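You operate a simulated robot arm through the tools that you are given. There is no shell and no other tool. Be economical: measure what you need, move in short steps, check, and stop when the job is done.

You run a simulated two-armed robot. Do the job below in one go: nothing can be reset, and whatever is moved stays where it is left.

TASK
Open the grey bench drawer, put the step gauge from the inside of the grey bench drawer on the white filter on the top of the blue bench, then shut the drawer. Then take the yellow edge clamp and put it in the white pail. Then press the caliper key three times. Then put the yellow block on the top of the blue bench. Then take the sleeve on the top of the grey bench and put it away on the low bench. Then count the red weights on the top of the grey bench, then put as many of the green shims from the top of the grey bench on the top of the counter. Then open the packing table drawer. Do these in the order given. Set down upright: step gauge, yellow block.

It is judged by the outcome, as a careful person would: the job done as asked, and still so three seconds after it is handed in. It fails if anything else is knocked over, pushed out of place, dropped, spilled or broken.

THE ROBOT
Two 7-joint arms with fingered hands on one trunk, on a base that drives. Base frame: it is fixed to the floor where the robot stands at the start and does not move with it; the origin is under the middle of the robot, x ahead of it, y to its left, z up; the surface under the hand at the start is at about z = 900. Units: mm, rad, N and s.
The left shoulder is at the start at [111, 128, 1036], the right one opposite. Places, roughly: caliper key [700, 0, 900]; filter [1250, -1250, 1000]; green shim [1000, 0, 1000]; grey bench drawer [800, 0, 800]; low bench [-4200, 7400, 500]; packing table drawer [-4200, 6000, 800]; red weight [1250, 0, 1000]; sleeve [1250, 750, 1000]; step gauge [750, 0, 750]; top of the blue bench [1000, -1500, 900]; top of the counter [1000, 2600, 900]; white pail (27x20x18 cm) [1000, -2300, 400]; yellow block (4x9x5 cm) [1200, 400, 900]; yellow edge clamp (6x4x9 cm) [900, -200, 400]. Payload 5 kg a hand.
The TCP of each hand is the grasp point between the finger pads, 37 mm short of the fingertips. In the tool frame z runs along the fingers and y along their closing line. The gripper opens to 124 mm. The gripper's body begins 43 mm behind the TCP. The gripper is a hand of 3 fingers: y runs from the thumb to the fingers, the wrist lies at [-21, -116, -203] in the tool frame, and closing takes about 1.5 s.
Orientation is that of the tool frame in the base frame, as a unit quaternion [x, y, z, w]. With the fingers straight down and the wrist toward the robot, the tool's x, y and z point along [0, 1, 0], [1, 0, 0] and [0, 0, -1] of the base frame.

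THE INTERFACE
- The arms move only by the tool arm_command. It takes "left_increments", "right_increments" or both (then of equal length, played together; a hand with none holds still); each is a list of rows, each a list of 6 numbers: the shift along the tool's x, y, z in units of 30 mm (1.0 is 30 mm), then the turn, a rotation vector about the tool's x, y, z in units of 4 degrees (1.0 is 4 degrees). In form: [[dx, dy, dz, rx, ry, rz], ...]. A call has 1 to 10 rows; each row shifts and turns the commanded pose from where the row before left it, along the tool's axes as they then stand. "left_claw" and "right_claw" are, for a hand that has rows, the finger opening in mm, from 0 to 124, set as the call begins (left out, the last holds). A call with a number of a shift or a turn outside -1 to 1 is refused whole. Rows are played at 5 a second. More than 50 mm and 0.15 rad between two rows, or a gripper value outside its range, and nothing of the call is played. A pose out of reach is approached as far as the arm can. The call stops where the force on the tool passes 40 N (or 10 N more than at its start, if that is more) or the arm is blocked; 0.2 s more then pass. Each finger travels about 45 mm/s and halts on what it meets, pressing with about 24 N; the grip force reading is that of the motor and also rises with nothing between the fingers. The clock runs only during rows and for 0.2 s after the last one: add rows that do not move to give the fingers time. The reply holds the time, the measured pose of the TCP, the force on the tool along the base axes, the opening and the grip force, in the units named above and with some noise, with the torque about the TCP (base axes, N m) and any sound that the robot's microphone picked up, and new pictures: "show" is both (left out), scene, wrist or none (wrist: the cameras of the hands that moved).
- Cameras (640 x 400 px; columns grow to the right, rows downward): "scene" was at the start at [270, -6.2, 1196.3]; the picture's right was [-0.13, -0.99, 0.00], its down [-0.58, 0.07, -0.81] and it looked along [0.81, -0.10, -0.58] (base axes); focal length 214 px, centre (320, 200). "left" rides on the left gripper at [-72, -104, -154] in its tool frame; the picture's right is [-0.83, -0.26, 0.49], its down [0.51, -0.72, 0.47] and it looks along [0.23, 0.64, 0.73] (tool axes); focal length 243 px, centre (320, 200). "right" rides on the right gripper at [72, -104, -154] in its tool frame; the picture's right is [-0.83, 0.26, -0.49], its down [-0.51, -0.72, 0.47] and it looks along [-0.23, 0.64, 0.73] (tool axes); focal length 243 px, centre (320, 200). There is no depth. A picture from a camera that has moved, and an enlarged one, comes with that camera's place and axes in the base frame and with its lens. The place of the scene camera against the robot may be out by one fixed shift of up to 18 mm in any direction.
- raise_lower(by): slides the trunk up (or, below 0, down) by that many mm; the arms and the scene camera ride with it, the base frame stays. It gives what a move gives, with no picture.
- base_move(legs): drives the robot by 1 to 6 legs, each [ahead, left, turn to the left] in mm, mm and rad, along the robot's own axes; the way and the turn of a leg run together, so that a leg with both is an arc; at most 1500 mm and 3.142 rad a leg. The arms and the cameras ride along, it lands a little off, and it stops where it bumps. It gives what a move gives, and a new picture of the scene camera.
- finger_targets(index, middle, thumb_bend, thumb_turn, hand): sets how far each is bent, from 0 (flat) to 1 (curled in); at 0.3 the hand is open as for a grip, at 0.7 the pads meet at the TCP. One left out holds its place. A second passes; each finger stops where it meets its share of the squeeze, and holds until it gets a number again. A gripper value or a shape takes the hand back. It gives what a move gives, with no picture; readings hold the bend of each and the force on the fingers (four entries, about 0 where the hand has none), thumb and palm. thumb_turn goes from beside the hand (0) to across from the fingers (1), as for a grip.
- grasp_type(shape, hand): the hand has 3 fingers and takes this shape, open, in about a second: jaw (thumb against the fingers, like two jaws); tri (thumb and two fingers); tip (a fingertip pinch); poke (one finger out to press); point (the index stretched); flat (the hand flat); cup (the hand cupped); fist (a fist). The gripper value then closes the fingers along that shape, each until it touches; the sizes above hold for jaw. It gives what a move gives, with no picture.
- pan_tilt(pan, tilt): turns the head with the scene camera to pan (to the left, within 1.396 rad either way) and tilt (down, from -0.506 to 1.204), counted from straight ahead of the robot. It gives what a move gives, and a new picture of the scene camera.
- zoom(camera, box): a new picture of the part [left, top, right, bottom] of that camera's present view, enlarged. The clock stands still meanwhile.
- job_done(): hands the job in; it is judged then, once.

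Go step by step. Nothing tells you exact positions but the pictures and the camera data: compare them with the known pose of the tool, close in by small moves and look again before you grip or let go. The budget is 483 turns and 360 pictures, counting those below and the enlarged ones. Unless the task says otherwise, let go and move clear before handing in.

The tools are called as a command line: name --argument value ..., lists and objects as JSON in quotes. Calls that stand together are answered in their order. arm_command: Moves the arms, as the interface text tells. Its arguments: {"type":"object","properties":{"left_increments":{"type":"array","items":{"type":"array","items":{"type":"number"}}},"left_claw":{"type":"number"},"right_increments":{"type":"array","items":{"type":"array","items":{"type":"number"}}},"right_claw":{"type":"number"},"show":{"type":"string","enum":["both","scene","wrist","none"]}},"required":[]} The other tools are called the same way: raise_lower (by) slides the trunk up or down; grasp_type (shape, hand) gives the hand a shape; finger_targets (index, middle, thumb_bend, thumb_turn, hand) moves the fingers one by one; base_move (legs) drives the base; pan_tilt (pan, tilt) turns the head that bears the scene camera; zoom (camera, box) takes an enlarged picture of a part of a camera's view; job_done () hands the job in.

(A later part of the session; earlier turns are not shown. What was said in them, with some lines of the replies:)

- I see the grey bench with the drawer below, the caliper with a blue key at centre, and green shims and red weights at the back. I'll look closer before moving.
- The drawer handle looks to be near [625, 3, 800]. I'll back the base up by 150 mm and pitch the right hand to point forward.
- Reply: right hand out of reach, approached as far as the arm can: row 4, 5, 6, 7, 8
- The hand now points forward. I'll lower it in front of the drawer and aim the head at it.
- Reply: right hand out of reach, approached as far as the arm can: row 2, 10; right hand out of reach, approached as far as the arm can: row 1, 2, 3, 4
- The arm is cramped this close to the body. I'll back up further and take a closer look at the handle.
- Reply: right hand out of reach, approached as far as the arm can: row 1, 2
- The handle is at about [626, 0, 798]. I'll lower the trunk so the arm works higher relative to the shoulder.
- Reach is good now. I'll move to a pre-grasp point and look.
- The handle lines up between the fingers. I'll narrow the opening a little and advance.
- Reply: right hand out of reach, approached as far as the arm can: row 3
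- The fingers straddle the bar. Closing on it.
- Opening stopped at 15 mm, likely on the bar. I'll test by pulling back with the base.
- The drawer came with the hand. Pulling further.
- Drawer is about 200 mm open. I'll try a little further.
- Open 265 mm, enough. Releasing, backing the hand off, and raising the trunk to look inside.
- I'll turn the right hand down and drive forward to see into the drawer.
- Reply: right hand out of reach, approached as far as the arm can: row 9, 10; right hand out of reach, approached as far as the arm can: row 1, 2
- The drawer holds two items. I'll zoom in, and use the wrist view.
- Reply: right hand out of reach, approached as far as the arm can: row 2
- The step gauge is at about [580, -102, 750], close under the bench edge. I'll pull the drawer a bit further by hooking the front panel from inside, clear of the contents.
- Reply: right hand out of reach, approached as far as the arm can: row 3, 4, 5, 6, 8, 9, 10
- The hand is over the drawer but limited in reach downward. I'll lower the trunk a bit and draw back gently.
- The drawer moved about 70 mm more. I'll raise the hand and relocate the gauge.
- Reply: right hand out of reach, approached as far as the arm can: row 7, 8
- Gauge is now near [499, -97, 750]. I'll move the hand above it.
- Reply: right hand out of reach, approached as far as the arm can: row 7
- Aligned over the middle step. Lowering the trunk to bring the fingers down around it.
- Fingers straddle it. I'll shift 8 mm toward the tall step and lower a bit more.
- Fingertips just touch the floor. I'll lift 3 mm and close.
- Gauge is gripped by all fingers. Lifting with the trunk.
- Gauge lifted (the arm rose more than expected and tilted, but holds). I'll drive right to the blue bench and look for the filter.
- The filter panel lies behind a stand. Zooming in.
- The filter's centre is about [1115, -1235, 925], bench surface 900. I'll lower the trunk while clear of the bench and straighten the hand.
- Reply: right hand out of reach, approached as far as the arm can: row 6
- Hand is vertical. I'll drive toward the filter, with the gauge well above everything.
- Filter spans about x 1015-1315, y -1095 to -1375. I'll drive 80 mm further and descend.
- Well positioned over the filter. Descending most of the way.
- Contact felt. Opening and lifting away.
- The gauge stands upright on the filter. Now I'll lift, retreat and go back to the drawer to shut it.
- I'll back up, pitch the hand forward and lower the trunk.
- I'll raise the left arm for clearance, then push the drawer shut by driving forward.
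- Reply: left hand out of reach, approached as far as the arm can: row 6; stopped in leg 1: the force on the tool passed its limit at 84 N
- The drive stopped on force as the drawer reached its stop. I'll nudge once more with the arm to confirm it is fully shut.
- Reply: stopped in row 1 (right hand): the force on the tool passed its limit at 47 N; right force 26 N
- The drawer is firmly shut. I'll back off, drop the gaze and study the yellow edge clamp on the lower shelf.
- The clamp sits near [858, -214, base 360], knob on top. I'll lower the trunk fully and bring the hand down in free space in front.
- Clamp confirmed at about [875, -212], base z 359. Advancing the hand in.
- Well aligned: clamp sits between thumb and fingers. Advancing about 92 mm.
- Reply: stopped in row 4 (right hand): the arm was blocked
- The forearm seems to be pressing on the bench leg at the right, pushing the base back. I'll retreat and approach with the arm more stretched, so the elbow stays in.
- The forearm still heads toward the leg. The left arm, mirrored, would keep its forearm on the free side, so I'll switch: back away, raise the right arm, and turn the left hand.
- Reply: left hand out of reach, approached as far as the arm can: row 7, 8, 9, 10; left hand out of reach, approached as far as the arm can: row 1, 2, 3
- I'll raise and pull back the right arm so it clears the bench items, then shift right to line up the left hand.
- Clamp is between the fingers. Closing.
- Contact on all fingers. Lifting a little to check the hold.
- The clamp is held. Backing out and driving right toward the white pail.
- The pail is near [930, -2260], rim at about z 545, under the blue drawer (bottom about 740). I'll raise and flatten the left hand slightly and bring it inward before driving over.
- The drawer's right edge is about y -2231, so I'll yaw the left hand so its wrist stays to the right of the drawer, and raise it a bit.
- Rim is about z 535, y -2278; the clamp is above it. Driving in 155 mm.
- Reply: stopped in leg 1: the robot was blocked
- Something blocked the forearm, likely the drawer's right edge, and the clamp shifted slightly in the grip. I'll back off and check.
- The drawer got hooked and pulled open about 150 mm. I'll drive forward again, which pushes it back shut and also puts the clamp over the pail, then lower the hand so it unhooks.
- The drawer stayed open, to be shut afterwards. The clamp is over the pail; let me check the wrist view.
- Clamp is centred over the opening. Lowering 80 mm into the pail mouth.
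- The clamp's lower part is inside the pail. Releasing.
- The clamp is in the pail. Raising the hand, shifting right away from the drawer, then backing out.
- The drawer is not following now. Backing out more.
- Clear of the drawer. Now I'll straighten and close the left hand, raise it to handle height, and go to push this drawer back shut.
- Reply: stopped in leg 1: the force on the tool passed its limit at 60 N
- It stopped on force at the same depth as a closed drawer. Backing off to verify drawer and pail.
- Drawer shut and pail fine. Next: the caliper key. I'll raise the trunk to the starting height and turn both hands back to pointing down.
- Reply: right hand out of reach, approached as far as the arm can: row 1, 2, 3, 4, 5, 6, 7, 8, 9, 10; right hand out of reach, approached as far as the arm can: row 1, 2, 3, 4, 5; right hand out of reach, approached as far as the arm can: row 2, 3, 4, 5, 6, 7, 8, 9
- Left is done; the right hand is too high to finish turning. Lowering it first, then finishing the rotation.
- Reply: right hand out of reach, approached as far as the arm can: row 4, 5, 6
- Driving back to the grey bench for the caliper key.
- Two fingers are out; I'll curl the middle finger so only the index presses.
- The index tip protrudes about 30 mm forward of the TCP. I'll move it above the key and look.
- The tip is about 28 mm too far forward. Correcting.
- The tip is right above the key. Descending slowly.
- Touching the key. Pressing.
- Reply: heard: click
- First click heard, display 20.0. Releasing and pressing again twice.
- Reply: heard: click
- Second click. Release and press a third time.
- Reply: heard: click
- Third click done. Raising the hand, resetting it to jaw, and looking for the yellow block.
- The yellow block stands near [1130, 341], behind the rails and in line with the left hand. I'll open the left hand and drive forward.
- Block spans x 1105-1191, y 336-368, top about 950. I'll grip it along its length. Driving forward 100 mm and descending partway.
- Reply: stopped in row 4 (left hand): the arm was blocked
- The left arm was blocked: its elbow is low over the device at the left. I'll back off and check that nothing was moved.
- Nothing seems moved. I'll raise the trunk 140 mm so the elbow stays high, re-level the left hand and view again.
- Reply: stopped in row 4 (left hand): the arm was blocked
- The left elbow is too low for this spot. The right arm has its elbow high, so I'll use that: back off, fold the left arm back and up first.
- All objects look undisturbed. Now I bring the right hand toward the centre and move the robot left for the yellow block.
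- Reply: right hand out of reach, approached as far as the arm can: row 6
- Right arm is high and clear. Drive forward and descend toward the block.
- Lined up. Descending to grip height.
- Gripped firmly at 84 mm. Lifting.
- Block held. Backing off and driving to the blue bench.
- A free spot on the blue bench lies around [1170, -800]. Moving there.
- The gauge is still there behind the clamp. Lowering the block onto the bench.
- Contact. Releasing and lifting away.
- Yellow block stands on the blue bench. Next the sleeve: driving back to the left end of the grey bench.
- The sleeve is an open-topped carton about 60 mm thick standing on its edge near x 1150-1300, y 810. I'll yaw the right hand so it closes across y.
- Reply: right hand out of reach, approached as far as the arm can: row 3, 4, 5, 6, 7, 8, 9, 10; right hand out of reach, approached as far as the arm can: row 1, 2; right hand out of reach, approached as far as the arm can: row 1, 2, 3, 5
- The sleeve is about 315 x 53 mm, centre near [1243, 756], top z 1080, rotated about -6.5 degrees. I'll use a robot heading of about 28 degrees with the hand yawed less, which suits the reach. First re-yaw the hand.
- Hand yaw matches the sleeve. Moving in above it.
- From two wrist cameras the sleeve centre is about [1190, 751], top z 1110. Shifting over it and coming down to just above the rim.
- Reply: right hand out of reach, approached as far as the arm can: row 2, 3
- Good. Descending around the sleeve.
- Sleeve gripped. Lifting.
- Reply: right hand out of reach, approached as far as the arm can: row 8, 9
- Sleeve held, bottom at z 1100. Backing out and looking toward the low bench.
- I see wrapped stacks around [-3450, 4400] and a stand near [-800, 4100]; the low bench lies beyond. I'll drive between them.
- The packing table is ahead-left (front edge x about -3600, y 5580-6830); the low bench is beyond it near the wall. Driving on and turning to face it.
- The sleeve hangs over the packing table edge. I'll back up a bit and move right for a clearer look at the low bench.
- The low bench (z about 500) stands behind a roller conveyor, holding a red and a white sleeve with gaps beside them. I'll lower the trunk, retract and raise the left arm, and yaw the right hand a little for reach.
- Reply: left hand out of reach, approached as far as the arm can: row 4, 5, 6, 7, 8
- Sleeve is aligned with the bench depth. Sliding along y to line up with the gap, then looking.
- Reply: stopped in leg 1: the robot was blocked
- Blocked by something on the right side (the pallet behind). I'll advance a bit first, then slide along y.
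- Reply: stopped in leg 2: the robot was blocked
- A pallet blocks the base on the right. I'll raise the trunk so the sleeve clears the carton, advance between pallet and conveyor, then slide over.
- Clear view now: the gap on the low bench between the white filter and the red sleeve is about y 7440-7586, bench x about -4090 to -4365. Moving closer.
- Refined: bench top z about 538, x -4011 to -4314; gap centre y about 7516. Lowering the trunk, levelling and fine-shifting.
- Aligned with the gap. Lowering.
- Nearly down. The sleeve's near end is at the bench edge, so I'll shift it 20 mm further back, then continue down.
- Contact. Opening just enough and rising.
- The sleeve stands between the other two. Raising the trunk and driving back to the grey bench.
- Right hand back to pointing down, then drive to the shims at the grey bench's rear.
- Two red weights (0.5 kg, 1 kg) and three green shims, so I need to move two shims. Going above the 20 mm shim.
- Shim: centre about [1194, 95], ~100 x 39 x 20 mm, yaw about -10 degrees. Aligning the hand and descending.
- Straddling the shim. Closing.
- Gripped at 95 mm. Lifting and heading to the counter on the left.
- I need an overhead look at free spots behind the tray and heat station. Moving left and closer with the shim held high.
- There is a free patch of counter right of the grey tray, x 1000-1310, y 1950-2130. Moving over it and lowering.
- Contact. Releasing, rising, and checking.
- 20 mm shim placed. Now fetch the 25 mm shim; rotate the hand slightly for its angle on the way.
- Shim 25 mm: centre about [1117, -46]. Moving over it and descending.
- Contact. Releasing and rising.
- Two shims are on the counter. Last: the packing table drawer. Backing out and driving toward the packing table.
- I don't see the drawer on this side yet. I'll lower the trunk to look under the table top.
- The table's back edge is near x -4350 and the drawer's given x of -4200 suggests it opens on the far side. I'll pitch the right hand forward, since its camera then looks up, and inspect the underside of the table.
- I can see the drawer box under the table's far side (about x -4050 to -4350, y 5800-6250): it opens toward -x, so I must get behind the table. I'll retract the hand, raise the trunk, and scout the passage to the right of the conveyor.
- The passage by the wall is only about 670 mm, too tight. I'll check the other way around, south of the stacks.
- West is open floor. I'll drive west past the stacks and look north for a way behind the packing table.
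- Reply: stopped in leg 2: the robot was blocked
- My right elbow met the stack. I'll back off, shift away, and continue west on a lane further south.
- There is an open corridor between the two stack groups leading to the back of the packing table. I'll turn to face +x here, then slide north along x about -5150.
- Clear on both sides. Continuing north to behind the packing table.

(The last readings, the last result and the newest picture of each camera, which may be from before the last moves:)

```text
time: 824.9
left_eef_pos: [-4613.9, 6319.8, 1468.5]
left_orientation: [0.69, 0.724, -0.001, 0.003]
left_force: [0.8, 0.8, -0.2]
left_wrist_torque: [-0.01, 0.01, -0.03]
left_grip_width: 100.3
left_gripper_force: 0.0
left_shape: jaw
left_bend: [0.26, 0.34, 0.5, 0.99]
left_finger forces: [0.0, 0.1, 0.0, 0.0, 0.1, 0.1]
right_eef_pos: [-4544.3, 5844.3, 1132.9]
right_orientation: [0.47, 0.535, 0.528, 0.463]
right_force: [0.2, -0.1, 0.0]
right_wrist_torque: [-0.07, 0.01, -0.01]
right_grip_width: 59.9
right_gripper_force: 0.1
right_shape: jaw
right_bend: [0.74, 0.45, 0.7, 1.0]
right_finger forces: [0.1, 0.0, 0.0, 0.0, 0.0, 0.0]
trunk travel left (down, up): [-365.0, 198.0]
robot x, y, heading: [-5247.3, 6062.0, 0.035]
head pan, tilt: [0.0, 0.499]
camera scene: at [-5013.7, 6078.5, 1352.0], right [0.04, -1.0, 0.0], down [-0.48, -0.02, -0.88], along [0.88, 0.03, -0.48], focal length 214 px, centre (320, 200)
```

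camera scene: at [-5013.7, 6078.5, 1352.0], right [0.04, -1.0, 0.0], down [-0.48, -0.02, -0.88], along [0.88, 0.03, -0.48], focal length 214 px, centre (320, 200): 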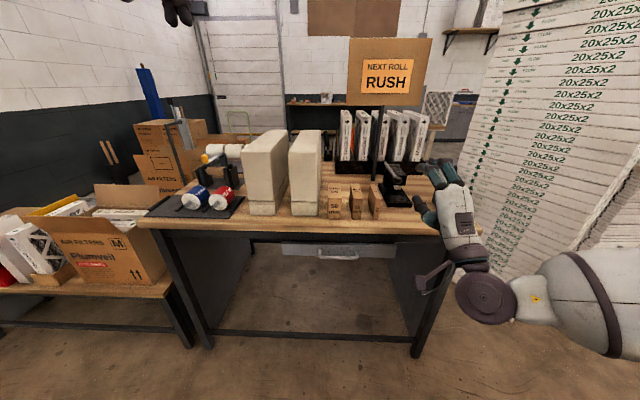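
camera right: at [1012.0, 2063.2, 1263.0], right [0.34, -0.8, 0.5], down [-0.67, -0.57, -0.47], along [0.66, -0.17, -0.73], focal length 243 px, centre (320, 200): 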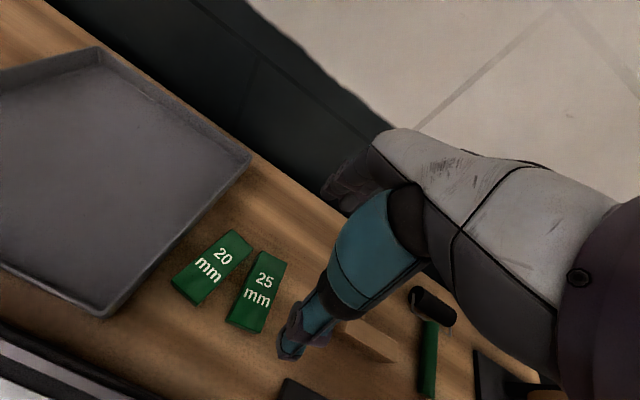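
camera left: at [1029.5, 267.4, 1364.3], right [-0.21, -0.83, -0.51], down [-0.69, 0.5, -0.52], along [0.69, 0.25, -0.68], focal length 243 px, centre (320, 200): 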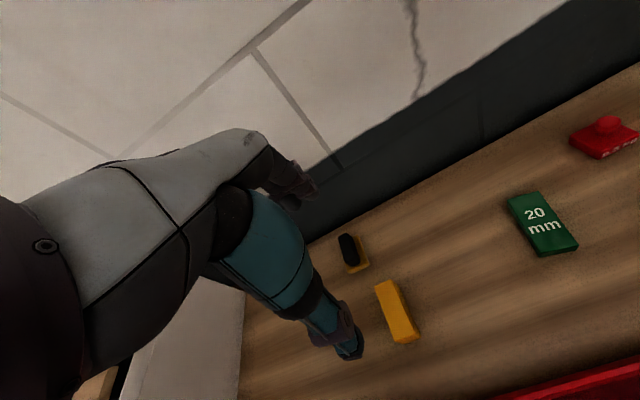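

The drawer handle is visible at about [-4409, 6032, 800]. Positioning the robot, lowering the trunk and straightening the hand.

base_move --legs '[[22, 213, -0.036]]'

raise_lower --by -320

arm_command --right_increments '[[0, 0, 0, 0, -0.7, 0], [0, 0, 0, 0, -0.7, 0]]' --right_claw 62 --show "scene"

```text
time: 827.3
left_eef_pos: [-4586.8, 6506.4, 1468.7]
left_orientation: [0.704, 0.71, -0.001, 0.003]
left_force: [-0.4, -0.5, 0.1]
left_wrist_torque: [0.05, 0.02, 0.0]
left_grip_width: 100.0
left_gripper_force: 0.2
left_shape: jaw
left_bend: [0.26, 0.34, 0.5, 0.99]
left_finger forces: [0.1, 0.0, 0.0, 0.0, 0.0, 0.0]
right_eef_pos: [-4534.9, 6030.2, 1132.5]
right_orientation: [0.48, 0.525, 0.519, 0.474]
right_force: [0.3, 0.3, -0.4]
right_wrist_torque: [0.0, -0.04, 0.0]
right_grip_width: 60.3
right_gripper_force: 0.1
right_shape: jaw
right_bend: [0.74, 0.45, 0.7, 1.0]
right_finger forces: [0.0, 0.0, 0.1, 0.1, 0.1, 0.1]
trunk travel left (down, up): [-365.0, 198.0]
robot x, y, heading: [-5231.2, 6273.3, 0.002]
head pan, tilt: [0.0, 0.499]
camera scene: at [-4995.2, 6279.7, 1352.0], right [0.0, -1.0, 0.0], down [-0.48, 0.0, -0.88], along [0.88, 0.0, -0.48], focal length 214 px, centre (320, 200)
```

scene: 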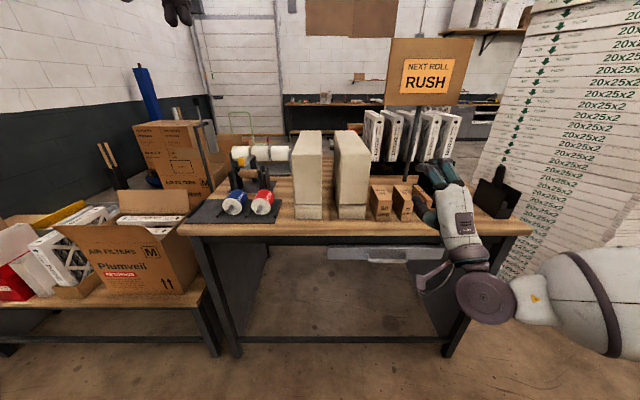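

```text
time: 830.5
left_eef_pos: [-4578.6, 6506.2, 1146.8]
left_orientation: [0.705, 0.709, -0.004, 0.003]
left_force: [0.5, -0.3, -0.7]
left_wrist_torque: [-0.02, -0.05, -0.03]
left_grip_width: 100.1
left_gripper_force: 0.1
left_shape: jaw
left_bend: [0.26, 0.34, 0.5, 0.99]
left_finger forces: [0.1, 0.0, 0.0, 0.0, 0.1, 0.0]
right_eef_pos: [-4533.9, 6030.0, 813.2]
right_orientation: [0.48, 0.525, 0.518, 0.474]
right_force: [0.4, -0.4, -0.4]
right_wrist_torque: [0.02, 0.02, 0.0]
right_grip_width: 60.2
right_gripper_force: 0.1
right_shape: jaw
right_bend: [0.74, 0.45, 0.7, 1.0]
right_finger forces: [0.0, 0.0, 0.0, 0.0, 0.0, 0.2]
trunk travel left (down, up): [-45.0, 518.0]
robot x, y, heading: [-5228.2, 6279.1, -0.003]
head pan, tilt: [0.0, 0.499]
```

```text
time: 831.1
left_eef_pos: [-4578.8, 6507.6, 1145.7]
left_orientation: [0.704, 0.71, -0.003, 0.003]
left_force: [-0.1, -0.2, 0.5]
left_wrist_torque: [0.01, -0.03, -0.02]
left_grip_width: 100.1
left_gripper_force: 0.0
left_shape: jaw
left_bend: [0.26, 0.34, 0.5, 0.99]
left_finger forces: [0.0, 0.0, 0.0, 0.0, 0.0, 0.0]
right_eef_pos: [-4534.0, 6030.4, 812.1]
right_orientation: [0.505, 0.501, 0.494, 0.499]
right_force: [0.3, 0.6, 0.2]
right_wrist_torque: [0.02, -0.01, 0.0]
right_grip_width: 61.7
right_gripper_force: 0.1
right_shape: jaw
right_bend: [0.74, 0.45, 0.69, 1.0]
right_finger forces: [0.1, 0.0, 0.0, 0.0, 0.0, 0.0]
trunk travel left (down, up): [-45.0, 518.0]
robot x, y, heading: [-5228.4, 6275.3, 0.001]
head pan, tilt: [0.0, 0.499]
camera scene: at [-4891.1, 6280.4, 1001.9], right [0.0, -1.0, 0.0], down [-0.48, 0.0, -0.88], along [0.88, 0.0, -0.48], focal length 214 px, centre (320, 200)
```

scene: 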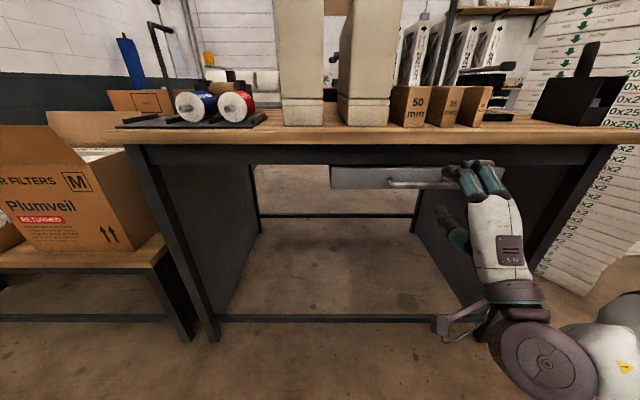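

zoom --camera "scene" --box '[310, 130, 550, 250]'

```text
2.67 times, centred on (430, 190) of scene
camera zoom: at [-4891.1, 6280.4, 1001.9], right [0.0, -1.0, 0.0], down [-0.48, 0.0, -0.88], along [0.88, 0.0, -0.48], focal length 572 px, centre (27, 227)
```

zoom: 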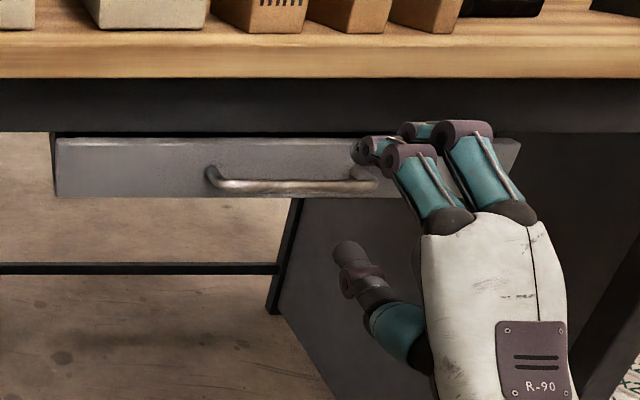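

Handle is near [-4378, 6025, 773]. Lowering and approaching.

arm_command --right_increments '[[-0.17, -0.6, 0, 0, 0, 0], [0, -0.63, 0.4, 0, 0, 0], [0, 0, 0.9, 0, 0, 0], [0, 0, 0.9, 0, 0, 0], [0, 0, 0.8, 0, 0, 0]]' --show "none"

zoom --camera "scene" --box '[310, 130, 550, 250]'

```text
time: 832.3
left_eef_pos: [-4578.3, 6506.9, 1146.5]
left_orientation: [0.705, 0.709, -0.004, 0.003]
left_force: [0.8, -0.3, -0.5]
left_wrist_torque: [0.03, -0.03, 0.01]
left_grip_width: 100.1
left_gripper_force: 0.0
left_shape: jaw
left_bend: [0.26, 0.34, 0.5, 0.99]
left_finger forces: [0.0, 0.0, 0.0, 0.0, 0.0, 0.0]
right_eef_pos: [-4445.4, 6025.1, 772.3]
right_orientation: [0.505, 0.503, 0.495, 0.498]
right_force: [-0.3, -0.6, -0.8]
right_wrist_torque: [0.04, -0.02, 0.01]
right_grip_width: 61.3
right_gripper_force: 0.0
right_shape: jaw
right_bend: [0.74, 0.45, 0.69, 1.0]
right_finger forces: [0.1, 0.0, 0.0, 0.0, 0.0, 0.1]
trunk travel left (down, up): [-45.0, 518.0]
robot x, y, heading: [-5230.6, 6276.7, -0.0]
head pan, tilt: [0.0, 0.499]
```

```text
2.67 times, centred on (430, 190) of scene
camera zoom: at [-4890.9, 6280.4, 1001.8], right [0.0, -1.0, 0.0], down [-0.48, 0.0, -0.88], along [0.88, 0.0, -0.48], focal length 572 px, centre (27, 227)
```

zoom: 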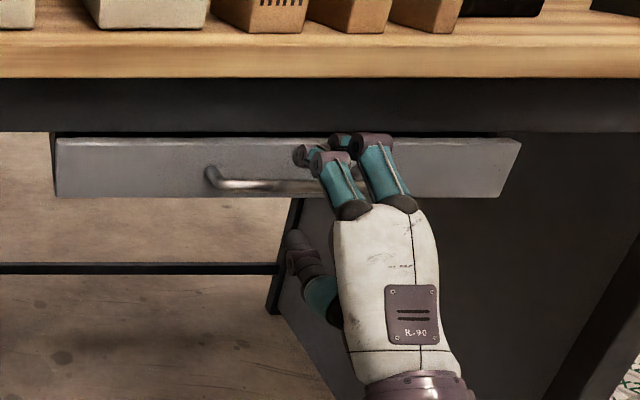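

arm_command --right_increments '[[0, 0.05, 0.6, 0, 0, 0], [0, 0, 0.6, 0, 0, 0], [0, 0, 0.5, 0, 0, 0]]' --show "none"

zoom --camera "scene" --box '[310, 130, 550, 250]'

```text
time: 833.1
left_eef_pos: [-4579.4, 6506.3, 1145.9]
left_orientation: [0.704, 0.71, -0.004, 0.002]
left_force: [-0.7, -0.4, 0.1]
left_wrist_torque: [0.0, 0.02, -0.01]
left_grip_width: 100.2
left_gripper_force: 0.1
left_shape: jaw
left_bend: [0.26, 0.34, 0.5, 0.99]
left_finger forces: [0.0, 0.0, 0.0, 0.0, 0.0, 0.0]
right_eef_pos: [-4393.5, 6024.8, 773.9]
right_orientation: [0.504, 0.501, 0.495, 0.499]
right_force: [-2.5, -0.9, 3.8]
right_wrist_torque: [-0.02, -0.17, -0.04]
right_grip_width: 63.1
right_gripper_force: 0.0
right_shape: jaw
right_bend: [0.74, 0.44, 0.69, 1.0]
right_finger forces: [1.6, 1.6, 0.0, 0.0, 0.1, 0.0]
trunk travel left (down, up): [-45.0, 518.0]
robot x, y, heading: [-5230.0, 6273.5, -0.001]
head pan, tilt: [0.0, 0.499]
```

```text
2.67 times, centred on (430, 190) of scene
camera zoom: at [-4891.5, 6280.4, 1002.0], right [0.0, -1.0, 0.0], down [-0.48, 0.0, -0.88], along [0.88, 0.0, -0.48], focal length 572 px, centre (27, 227)
```

zoom: 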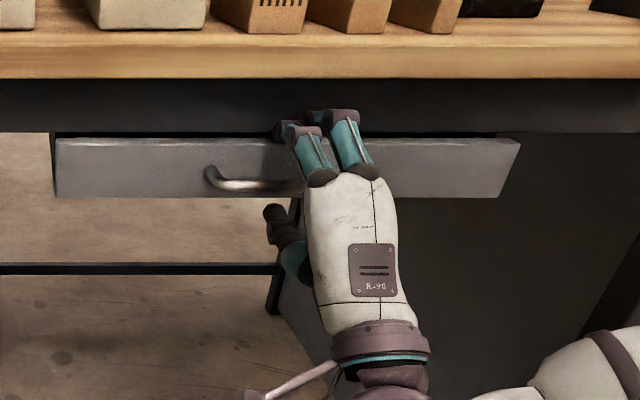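

Light contact. Closing on the bar.

arm_command --right_increments '[[0, 0, 0, 0, 0, 0], [0, 0, 0, 0, 0, 0], [0, 0, 0, 0, 0, 0], [0, 0, 0, 0, 0, 0], [0, 0, 0, 0, 0, 0], [0, 0, 0, 0, 0, 0], [0, 0, 0, 0, 0, 0]]' --right_claw 0 --show "none"

zoom --camera "scene" --box '[310, 130, 550, 250]'

```text
time: 834.7
left_eef_pos: [-4579.5, 6506.2, 1145.2]
left_orientation: [0.704, 0.71, -0.003, 0.002]
left_force: [0.3, 0.7, -0.3]
left_wrist_torque: [0.01, 0.02, 0.01]
left_grip_width: 100.4
left_gripper_force: 0.1
left_shape: jaw
left_bend: [0.26, 0.34, 0.5, 0.99]
left_finger forces: [0.1, 0.1, 0.0, 0.0, 0.1, 0.0]
right_eef_pos: [-4393.2, 6025.9, 773.6]
right_orientation: [0.504, 0.502, 0.495, 0.498]
right_force: [1.1, -0.5, 0.7]
right_wrist_torque: [0.03, -0.09, -0.03]
right_grip_width: 52.8
right_gripper_force: 23.6
right_shape: jaw
right_bend: [0.74, 0.44, 0.73, 1.0]
right_finger forces: [13.9, 7.9, 0.1, 0.1, 21.5, 0.0]
trunk travel left (down, up): [-45.0, 518.0]
robot x, y, heading: [-5231.2, 6273.3, 0.001]
head pan, tilt: [0.0, 0.499]
```

```text
2.67 times, centred on (430, 190) of scene
camera zoom: at [-4891.2, 6280.2, 1001.9], right [0.0, -1.0, 0.0], down [-0.48, 0.0, -0.88], along [0.88, 0.0, -0.48], focal length 572 px, centre (27, 227)
```

zoom: 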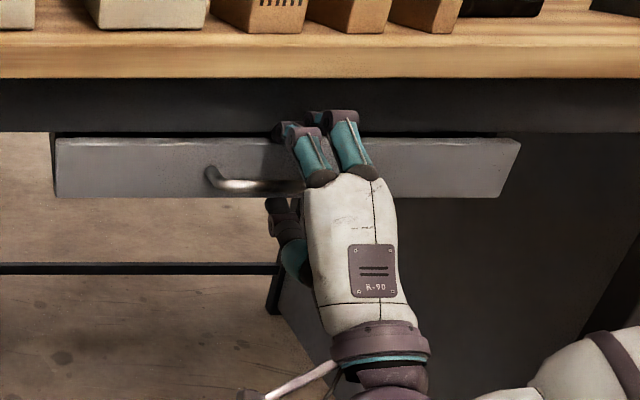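

The fingers have clamped the drawer's front panel top and bottom (53 mm). That works for pulling too. Pulling gently with the base.

base_move --legs '[[-70, 0, 0]]'

zoom --camera "scene" --box '[310, 130, 550, 250]'

```text
time: 835.7
left_eef_pos: [-4651.0, 6506.9, 1146.2]
left_orientation: [0.704, 0.71, -0.003, 0.003]
left_force: [-0.5, 0.1, -0.7]
left_wrist_torque: [-0.03, 0.0, -0.01]
left_grip_width: 100.1
left_gripper_force: 0.2
left_shape: jaw
left_bend: [0.26, 0.34, 0.5, 0.99]
left_finger forces: [0.0, 0.1, 0.1, 0.0, 0.0, 0.0]
right_eef_pos: [-4463.9, 6026.2, 775.1]
right_orientation: [0.505, 0.501, 0.495, 0.499]
right_force: [-0.6, -1.7, -0.8]
right_wrist_torque: [0.07, -0.02, -0.01]
right_grip_width: 52.3
right_gripper_force: 24.1
right_shape: jaw
right_bend: [0.74, 0.44, 0.73, 1.0]
right_finger forces: [14.4, 7.6, 0.0, 0.0, 23.8, 0.1]
trunk travel left (down, up): [-45.0, 518.0]
robot x, y, heading: [-5304.7, 6273.6, -0.0]
head pan, tilt: [0.0, 0.499]
camera scene: at [-4962.5, 6280.2, 1002.2], right [0.0, -1.0, 0.0], down [-0.48, 0.0, -0.88], along [0.88, 0.0, -0.48], focal length 214 px, centre (320, 200)
```

scene: 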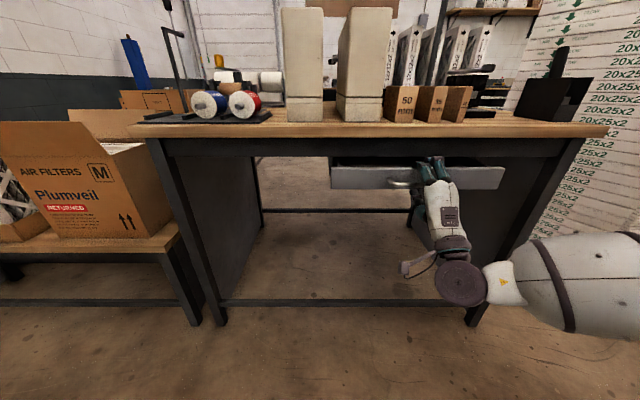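

```text
2.67 times, centred on (430, 190) of scene
camera zoom: at [-4962.5, 6280.2, 1002.2], right [0.0, -1.0, 0.0], down [-0.48, 0.0, -0.88], along [0.88, 0.0, -0.48], focal length 572 px, centre (27, 227)
```

zoom: 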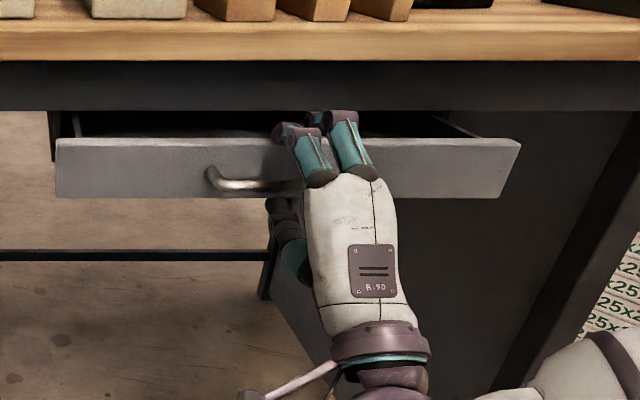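

The drawer follows. Pulling further in steps.

base_move --legs '[[-100, 0, 0]]'

base_move --legs '[[-70, 0, 0]]'

```text
time: 836.9
left_eef_pos: [-4750.3, 6507.2, 1147.5]
left_orientation: [0.704, 0.71, -0.003, 0.003]
left_force: [0.3, 0.2, 0.9]
left_wrist_torque: [-0.02, -0.05, 0.02]
left_grip_width: 100.2
left_gripper_force: 0.1
left_shape: jaw
left_bend: [0.26, 0.34, 0.5, 0.99]
left_finger forces: [0.1, 0.1, 0.0, 0.0, 0.0, 0.1]
right_eef_pos: [-4564.8, 6025.4, 774.4]
right_orientation: [0.504, 0.502, 0.495, 0.499]
right_force: [0.5, -0.4, -1.7]
right_wrist_torque: [0.02, 0.02, 0.0]
right_grip_width: 52.4
right_gripper_force: 24.4
right_shape: jaw
right_bend: [0.74, 0.44, 0.73, 1.0]
right_finger forces: [14.6, 7.8, 0.0, 0.1, 23.7, 0.0]
trunk travel left (down, up): [-45.0, 518.0]
robot x, y, heading: [-5401.8, 6276.9, 0.001]
head pan, tilt: [0.0, 0.499]
camera scene: at [-5062.5, 6280.3, 1002.2], right [0.0, -1.0, 0.0], down [-0.48, 0.0, -0.88], along [0.88, 0.0, -0.48], focal length 214 px, centre (320, 200)
```

scene: 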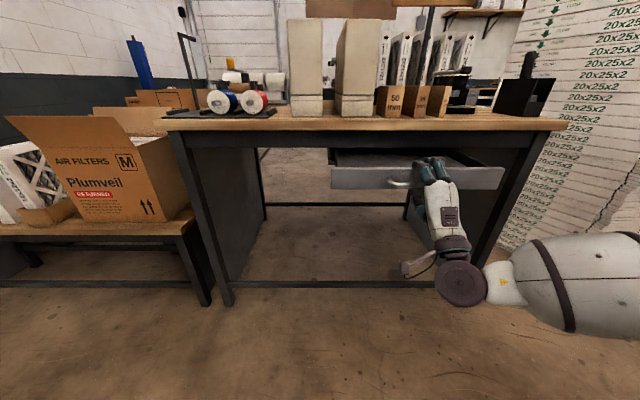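

```text
time: 837.9
left_eef_pos: [-4821.7, 6505.9, 1145.9]
left_orientation: [0.705, 0.709, -0.003, 0.003]
left_force: [0.3, -0.3, 1.0]
left_wrist_torque: [0.01, -0.02, -0.02]
left_grip_width: 100.1
left_gripper_force: 0.1
left_shape: jaw
left_bend: [0.26, 0.34, 0.5, 0.99]
left_finger forces: [0.0, 0.1, 0.0, 0.0, 0.1, 0.0]
right_eef_pos: [-4636.7, 6024.6, 773.6]
right_orientation: [0.505, 0.503, 0.495, 0.498]
right_force: [0.8, -0.1, 1.5]
right_wrist_torque: [0.02, -0.05, 0.01]
right_grip_width: 51.6
right_gripper_force: 24.1
right_shape: jaw
right_bend: [0.74, 0.44, 0.73, 1.0]
right_finger forces: [14.9, 8.4, 0.1, 0.0, 21.8, 0.0]
trunk travel left (down, up): [-45.0, 518.0]
robot x, y, heading: [-5471.8, 6278.2, -0.002]
head pan, tilt: [0.0, 0.499]
camera scene: at [-5133.2, 6280.2, 1002.1], right [0.0, -1.0, 0.0], down [-0.48, 0.0, -0.88], along [0.88, 0.0, -0.48], focal length 214 px, centre (320, 200)
```

scene: 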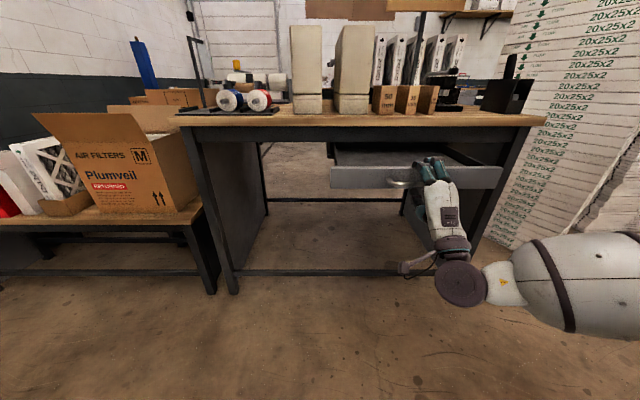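

About 240 mm open. A little more, then release.

base_move --legs '[[-30, 0, 0]]'

arm_command --right_increments '[[0, 0, 0, 0, 0, 0], [0, 0, 0, 0, 0, 0], [0, 0, 0, 0, 0, 0], [0, 0, 0, 0, 0, 0], [0, 0, 0, 0, 0, 0], [0, 0, 0, 0, 0, 0]]' --right_claw 80 --show "none"

zoom --camera "scene" --box '[310, 110, 550, 230]'

```text
time: 838.7
left_eef_pos: [-4850.7, 6507.0, 1146.9]
left_orientation: [0.706, 0.709, -0.003, 0.003]
left_force: [-0.5, -1.3, -0.4]
left_wrist_torque: [0.0, -0.03, 0.0]
left_grip_width: 100.2
left_gripper_force: 0.0
left_shape: jaw
left_bend: [0.26, 0.34, 0.5, 0.99]
left_finger forces: [0.0, 0.0, 0.0, 0.0, 0.0, 0.1]
right_eef_pos: [-4666.1, 6024.8, 773.0]
right_orientation: [0.505, 0.502, 0.495, 0.498]
right_force: [-0.5, -0.2, -3.2]
right_wrist_torque: [0.0, 0.12, 0.01]
right_grip_width: 38.5
right_gripper_force: 24.4
right_shape: jaw
right_bend: [0.75, 0.49, 0.82, 1.0]
right_finger forces: [0.1, 0.1, 0.0, 0.0, 2.6, 0.0]
trunk travel left (down, up): [-45.0, 518.0]
robot x, y, heading: [-5500.3, 6280.7, 0.001]
head pan, tilt: [0.0, 0.499]
camera scene: at [-5162.7, 6280.2, 1002.1], right [0.0, -1.0, 0.0], down [-0.48, 0.0, -0.88], along [0.88, 0.0, -0.48], focal length 214 px, centre (320, 200)
```

scene: 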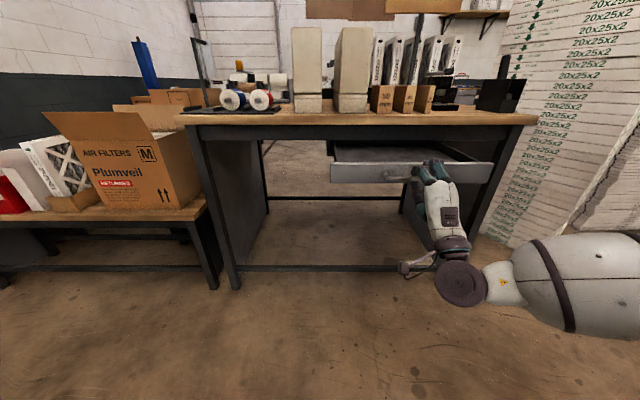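

```text
time: 840.1
left_eef_pos: [-4850.6, 6506.3, 1146.0]
left_orientation: [0.705, 0.709, -0.003, 0.004]
left_force: [-0.2, -0.2, -0.5]
left_wrist_torque: [0.02, 0.01, -0.02]
left_grip_width: 100.2
left_gripper_force: 0.1
left_shape: jaw
left_bend: [0.26, 0.34, 0.5, 0.99]
left_finger forces: [0.0, 0.0, 0.0, 0.0, 0.0, 0.0]
right_eef_pos: [-4664.8, 6025.8, 774.1]
right_orientation: [0.505, 0.502, 0.494, 0.499]
right_force: [0.3, 0.8, -0.6]
right_wrist_torque: [0.02, 0.0, 0.04]
right_grip_width: 79.5
right_gripper_force: 0.1
right_shape: jaw
right_bend: [0.73, 0.39, 0.62, 1.0]
right_finger forces: [0.1, 0.0, 0.1, 0.1, 0.0, 0.1]
trunk travel left (down, up): [-45.0, 518.0]
robot x, y, heading: [-5501.2, 6275.7, -0.006]
head pan, tilt: [0.0, 0.499]
```

```text
2.67 times, centred on (430, 170) of scene
camera zoom: at [-5162.3, 6280.3, 1001.9], right [0.0, -1.0, 0.0], down [-0.48, 0.0, -0.88], along [0.88, 0.0, -0.48], focal length 572 px, centre (27, 280)
```

zoom: 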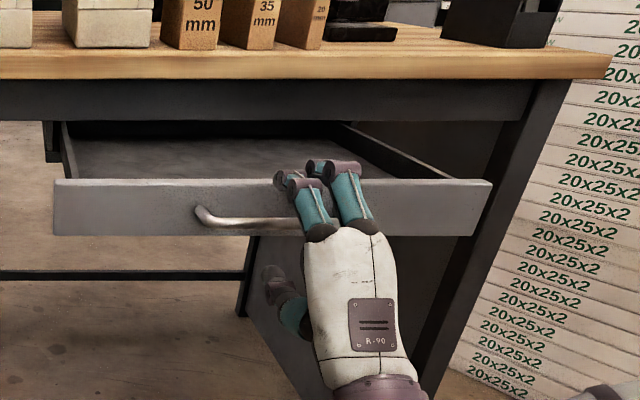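

The drawer hit its end stop and is fully open. Retracting the hand clear with the arm.

arm_command --right_increments '[[0, 0, -0.5, 0, 0, 0], [0, 0, -0.7, 0, 0, 0], [0, 0, -0.8, 0, 0, 0], [0, 0, -0.8, 0, 0, 0], [0, 0, -0.8, 0, 0, 0]]' --right_claw 90 --show "scene"

```text
time: 841.3
left_eef_pos: [-4851.4, 6505.7, 1146.5]
left_orientation: [0.706, 0.709, -0.003, 0.003]
left_force: [-1.0, -0.7, 0.0]
left_wrist_torque: [-0.01, 0.0, 0.02]
left_grip_width: 100.1
left_gripper_force: 0.0
left_shape: jaw
left_bend: [0.26, 0.34, 0.5, 0.99]
left_finger forces: [0.1, 0.1, 0.0, 0.0, 0.0, 0.0]
right_eef_pos: [-4776.3, 6026.8, 774.9]
right_orientation: [0.506, 0.502, 0.494, 0.499]
right_force: [-0.8, 0.7, 0.1]
right_wrist_torque: [0.02, -0.03, -0.01]
right_grip_width: 89.7
right_gripper_force: 0.0
right_shape: jaw
right_bend: [0.27, 0.37, 0.57, 0.99]
right_finger forces: [0.0, 0.1, 0.1, 0.0, 0.1, 0.0]
trunk travel left (down, up): [-45.0, 518.0]
robot x, y, heading: [-5499.8, 6273.6, -0.003]
head pan, tilt: [0.0, 0.499]
camera scene: at [-5162.7, 6280.2, 1002.1], right [0.0, -1.0, 0.0], down [-0.48, 0.0, -0.88], along [0.88, 0.0, -0.48], focal length 214 px, centre (320, 200)
```

scene: 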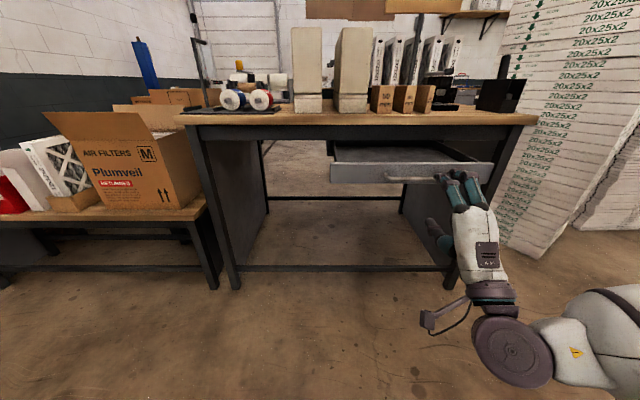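

The packing table drawer is open and the hand is clear of it, so every step is done in order. Handing in.

job_done

```text
The job is handed in.
```

I carried out all the steps in the order given and handed the job in, leaving the packing table drawer open. The reply gave no verdict.

- **Yellow edge clamp:** I saw it go into the pail as I let go, but did not look into the pail again afterwards.
- **Blue bench drawer:** my arm pulled it open by accident while I was reaching for the pail. I pushed it shut again, and it looked closed.
- **Contact:** my left elbow bumped the test device at the left end of the grey bench, and my right elbow met a stack of filter boxes. Neither looked moved.
- **Shims:** I counted two red weights, so I moved two green shims, the 20 mm and the 25 mm.
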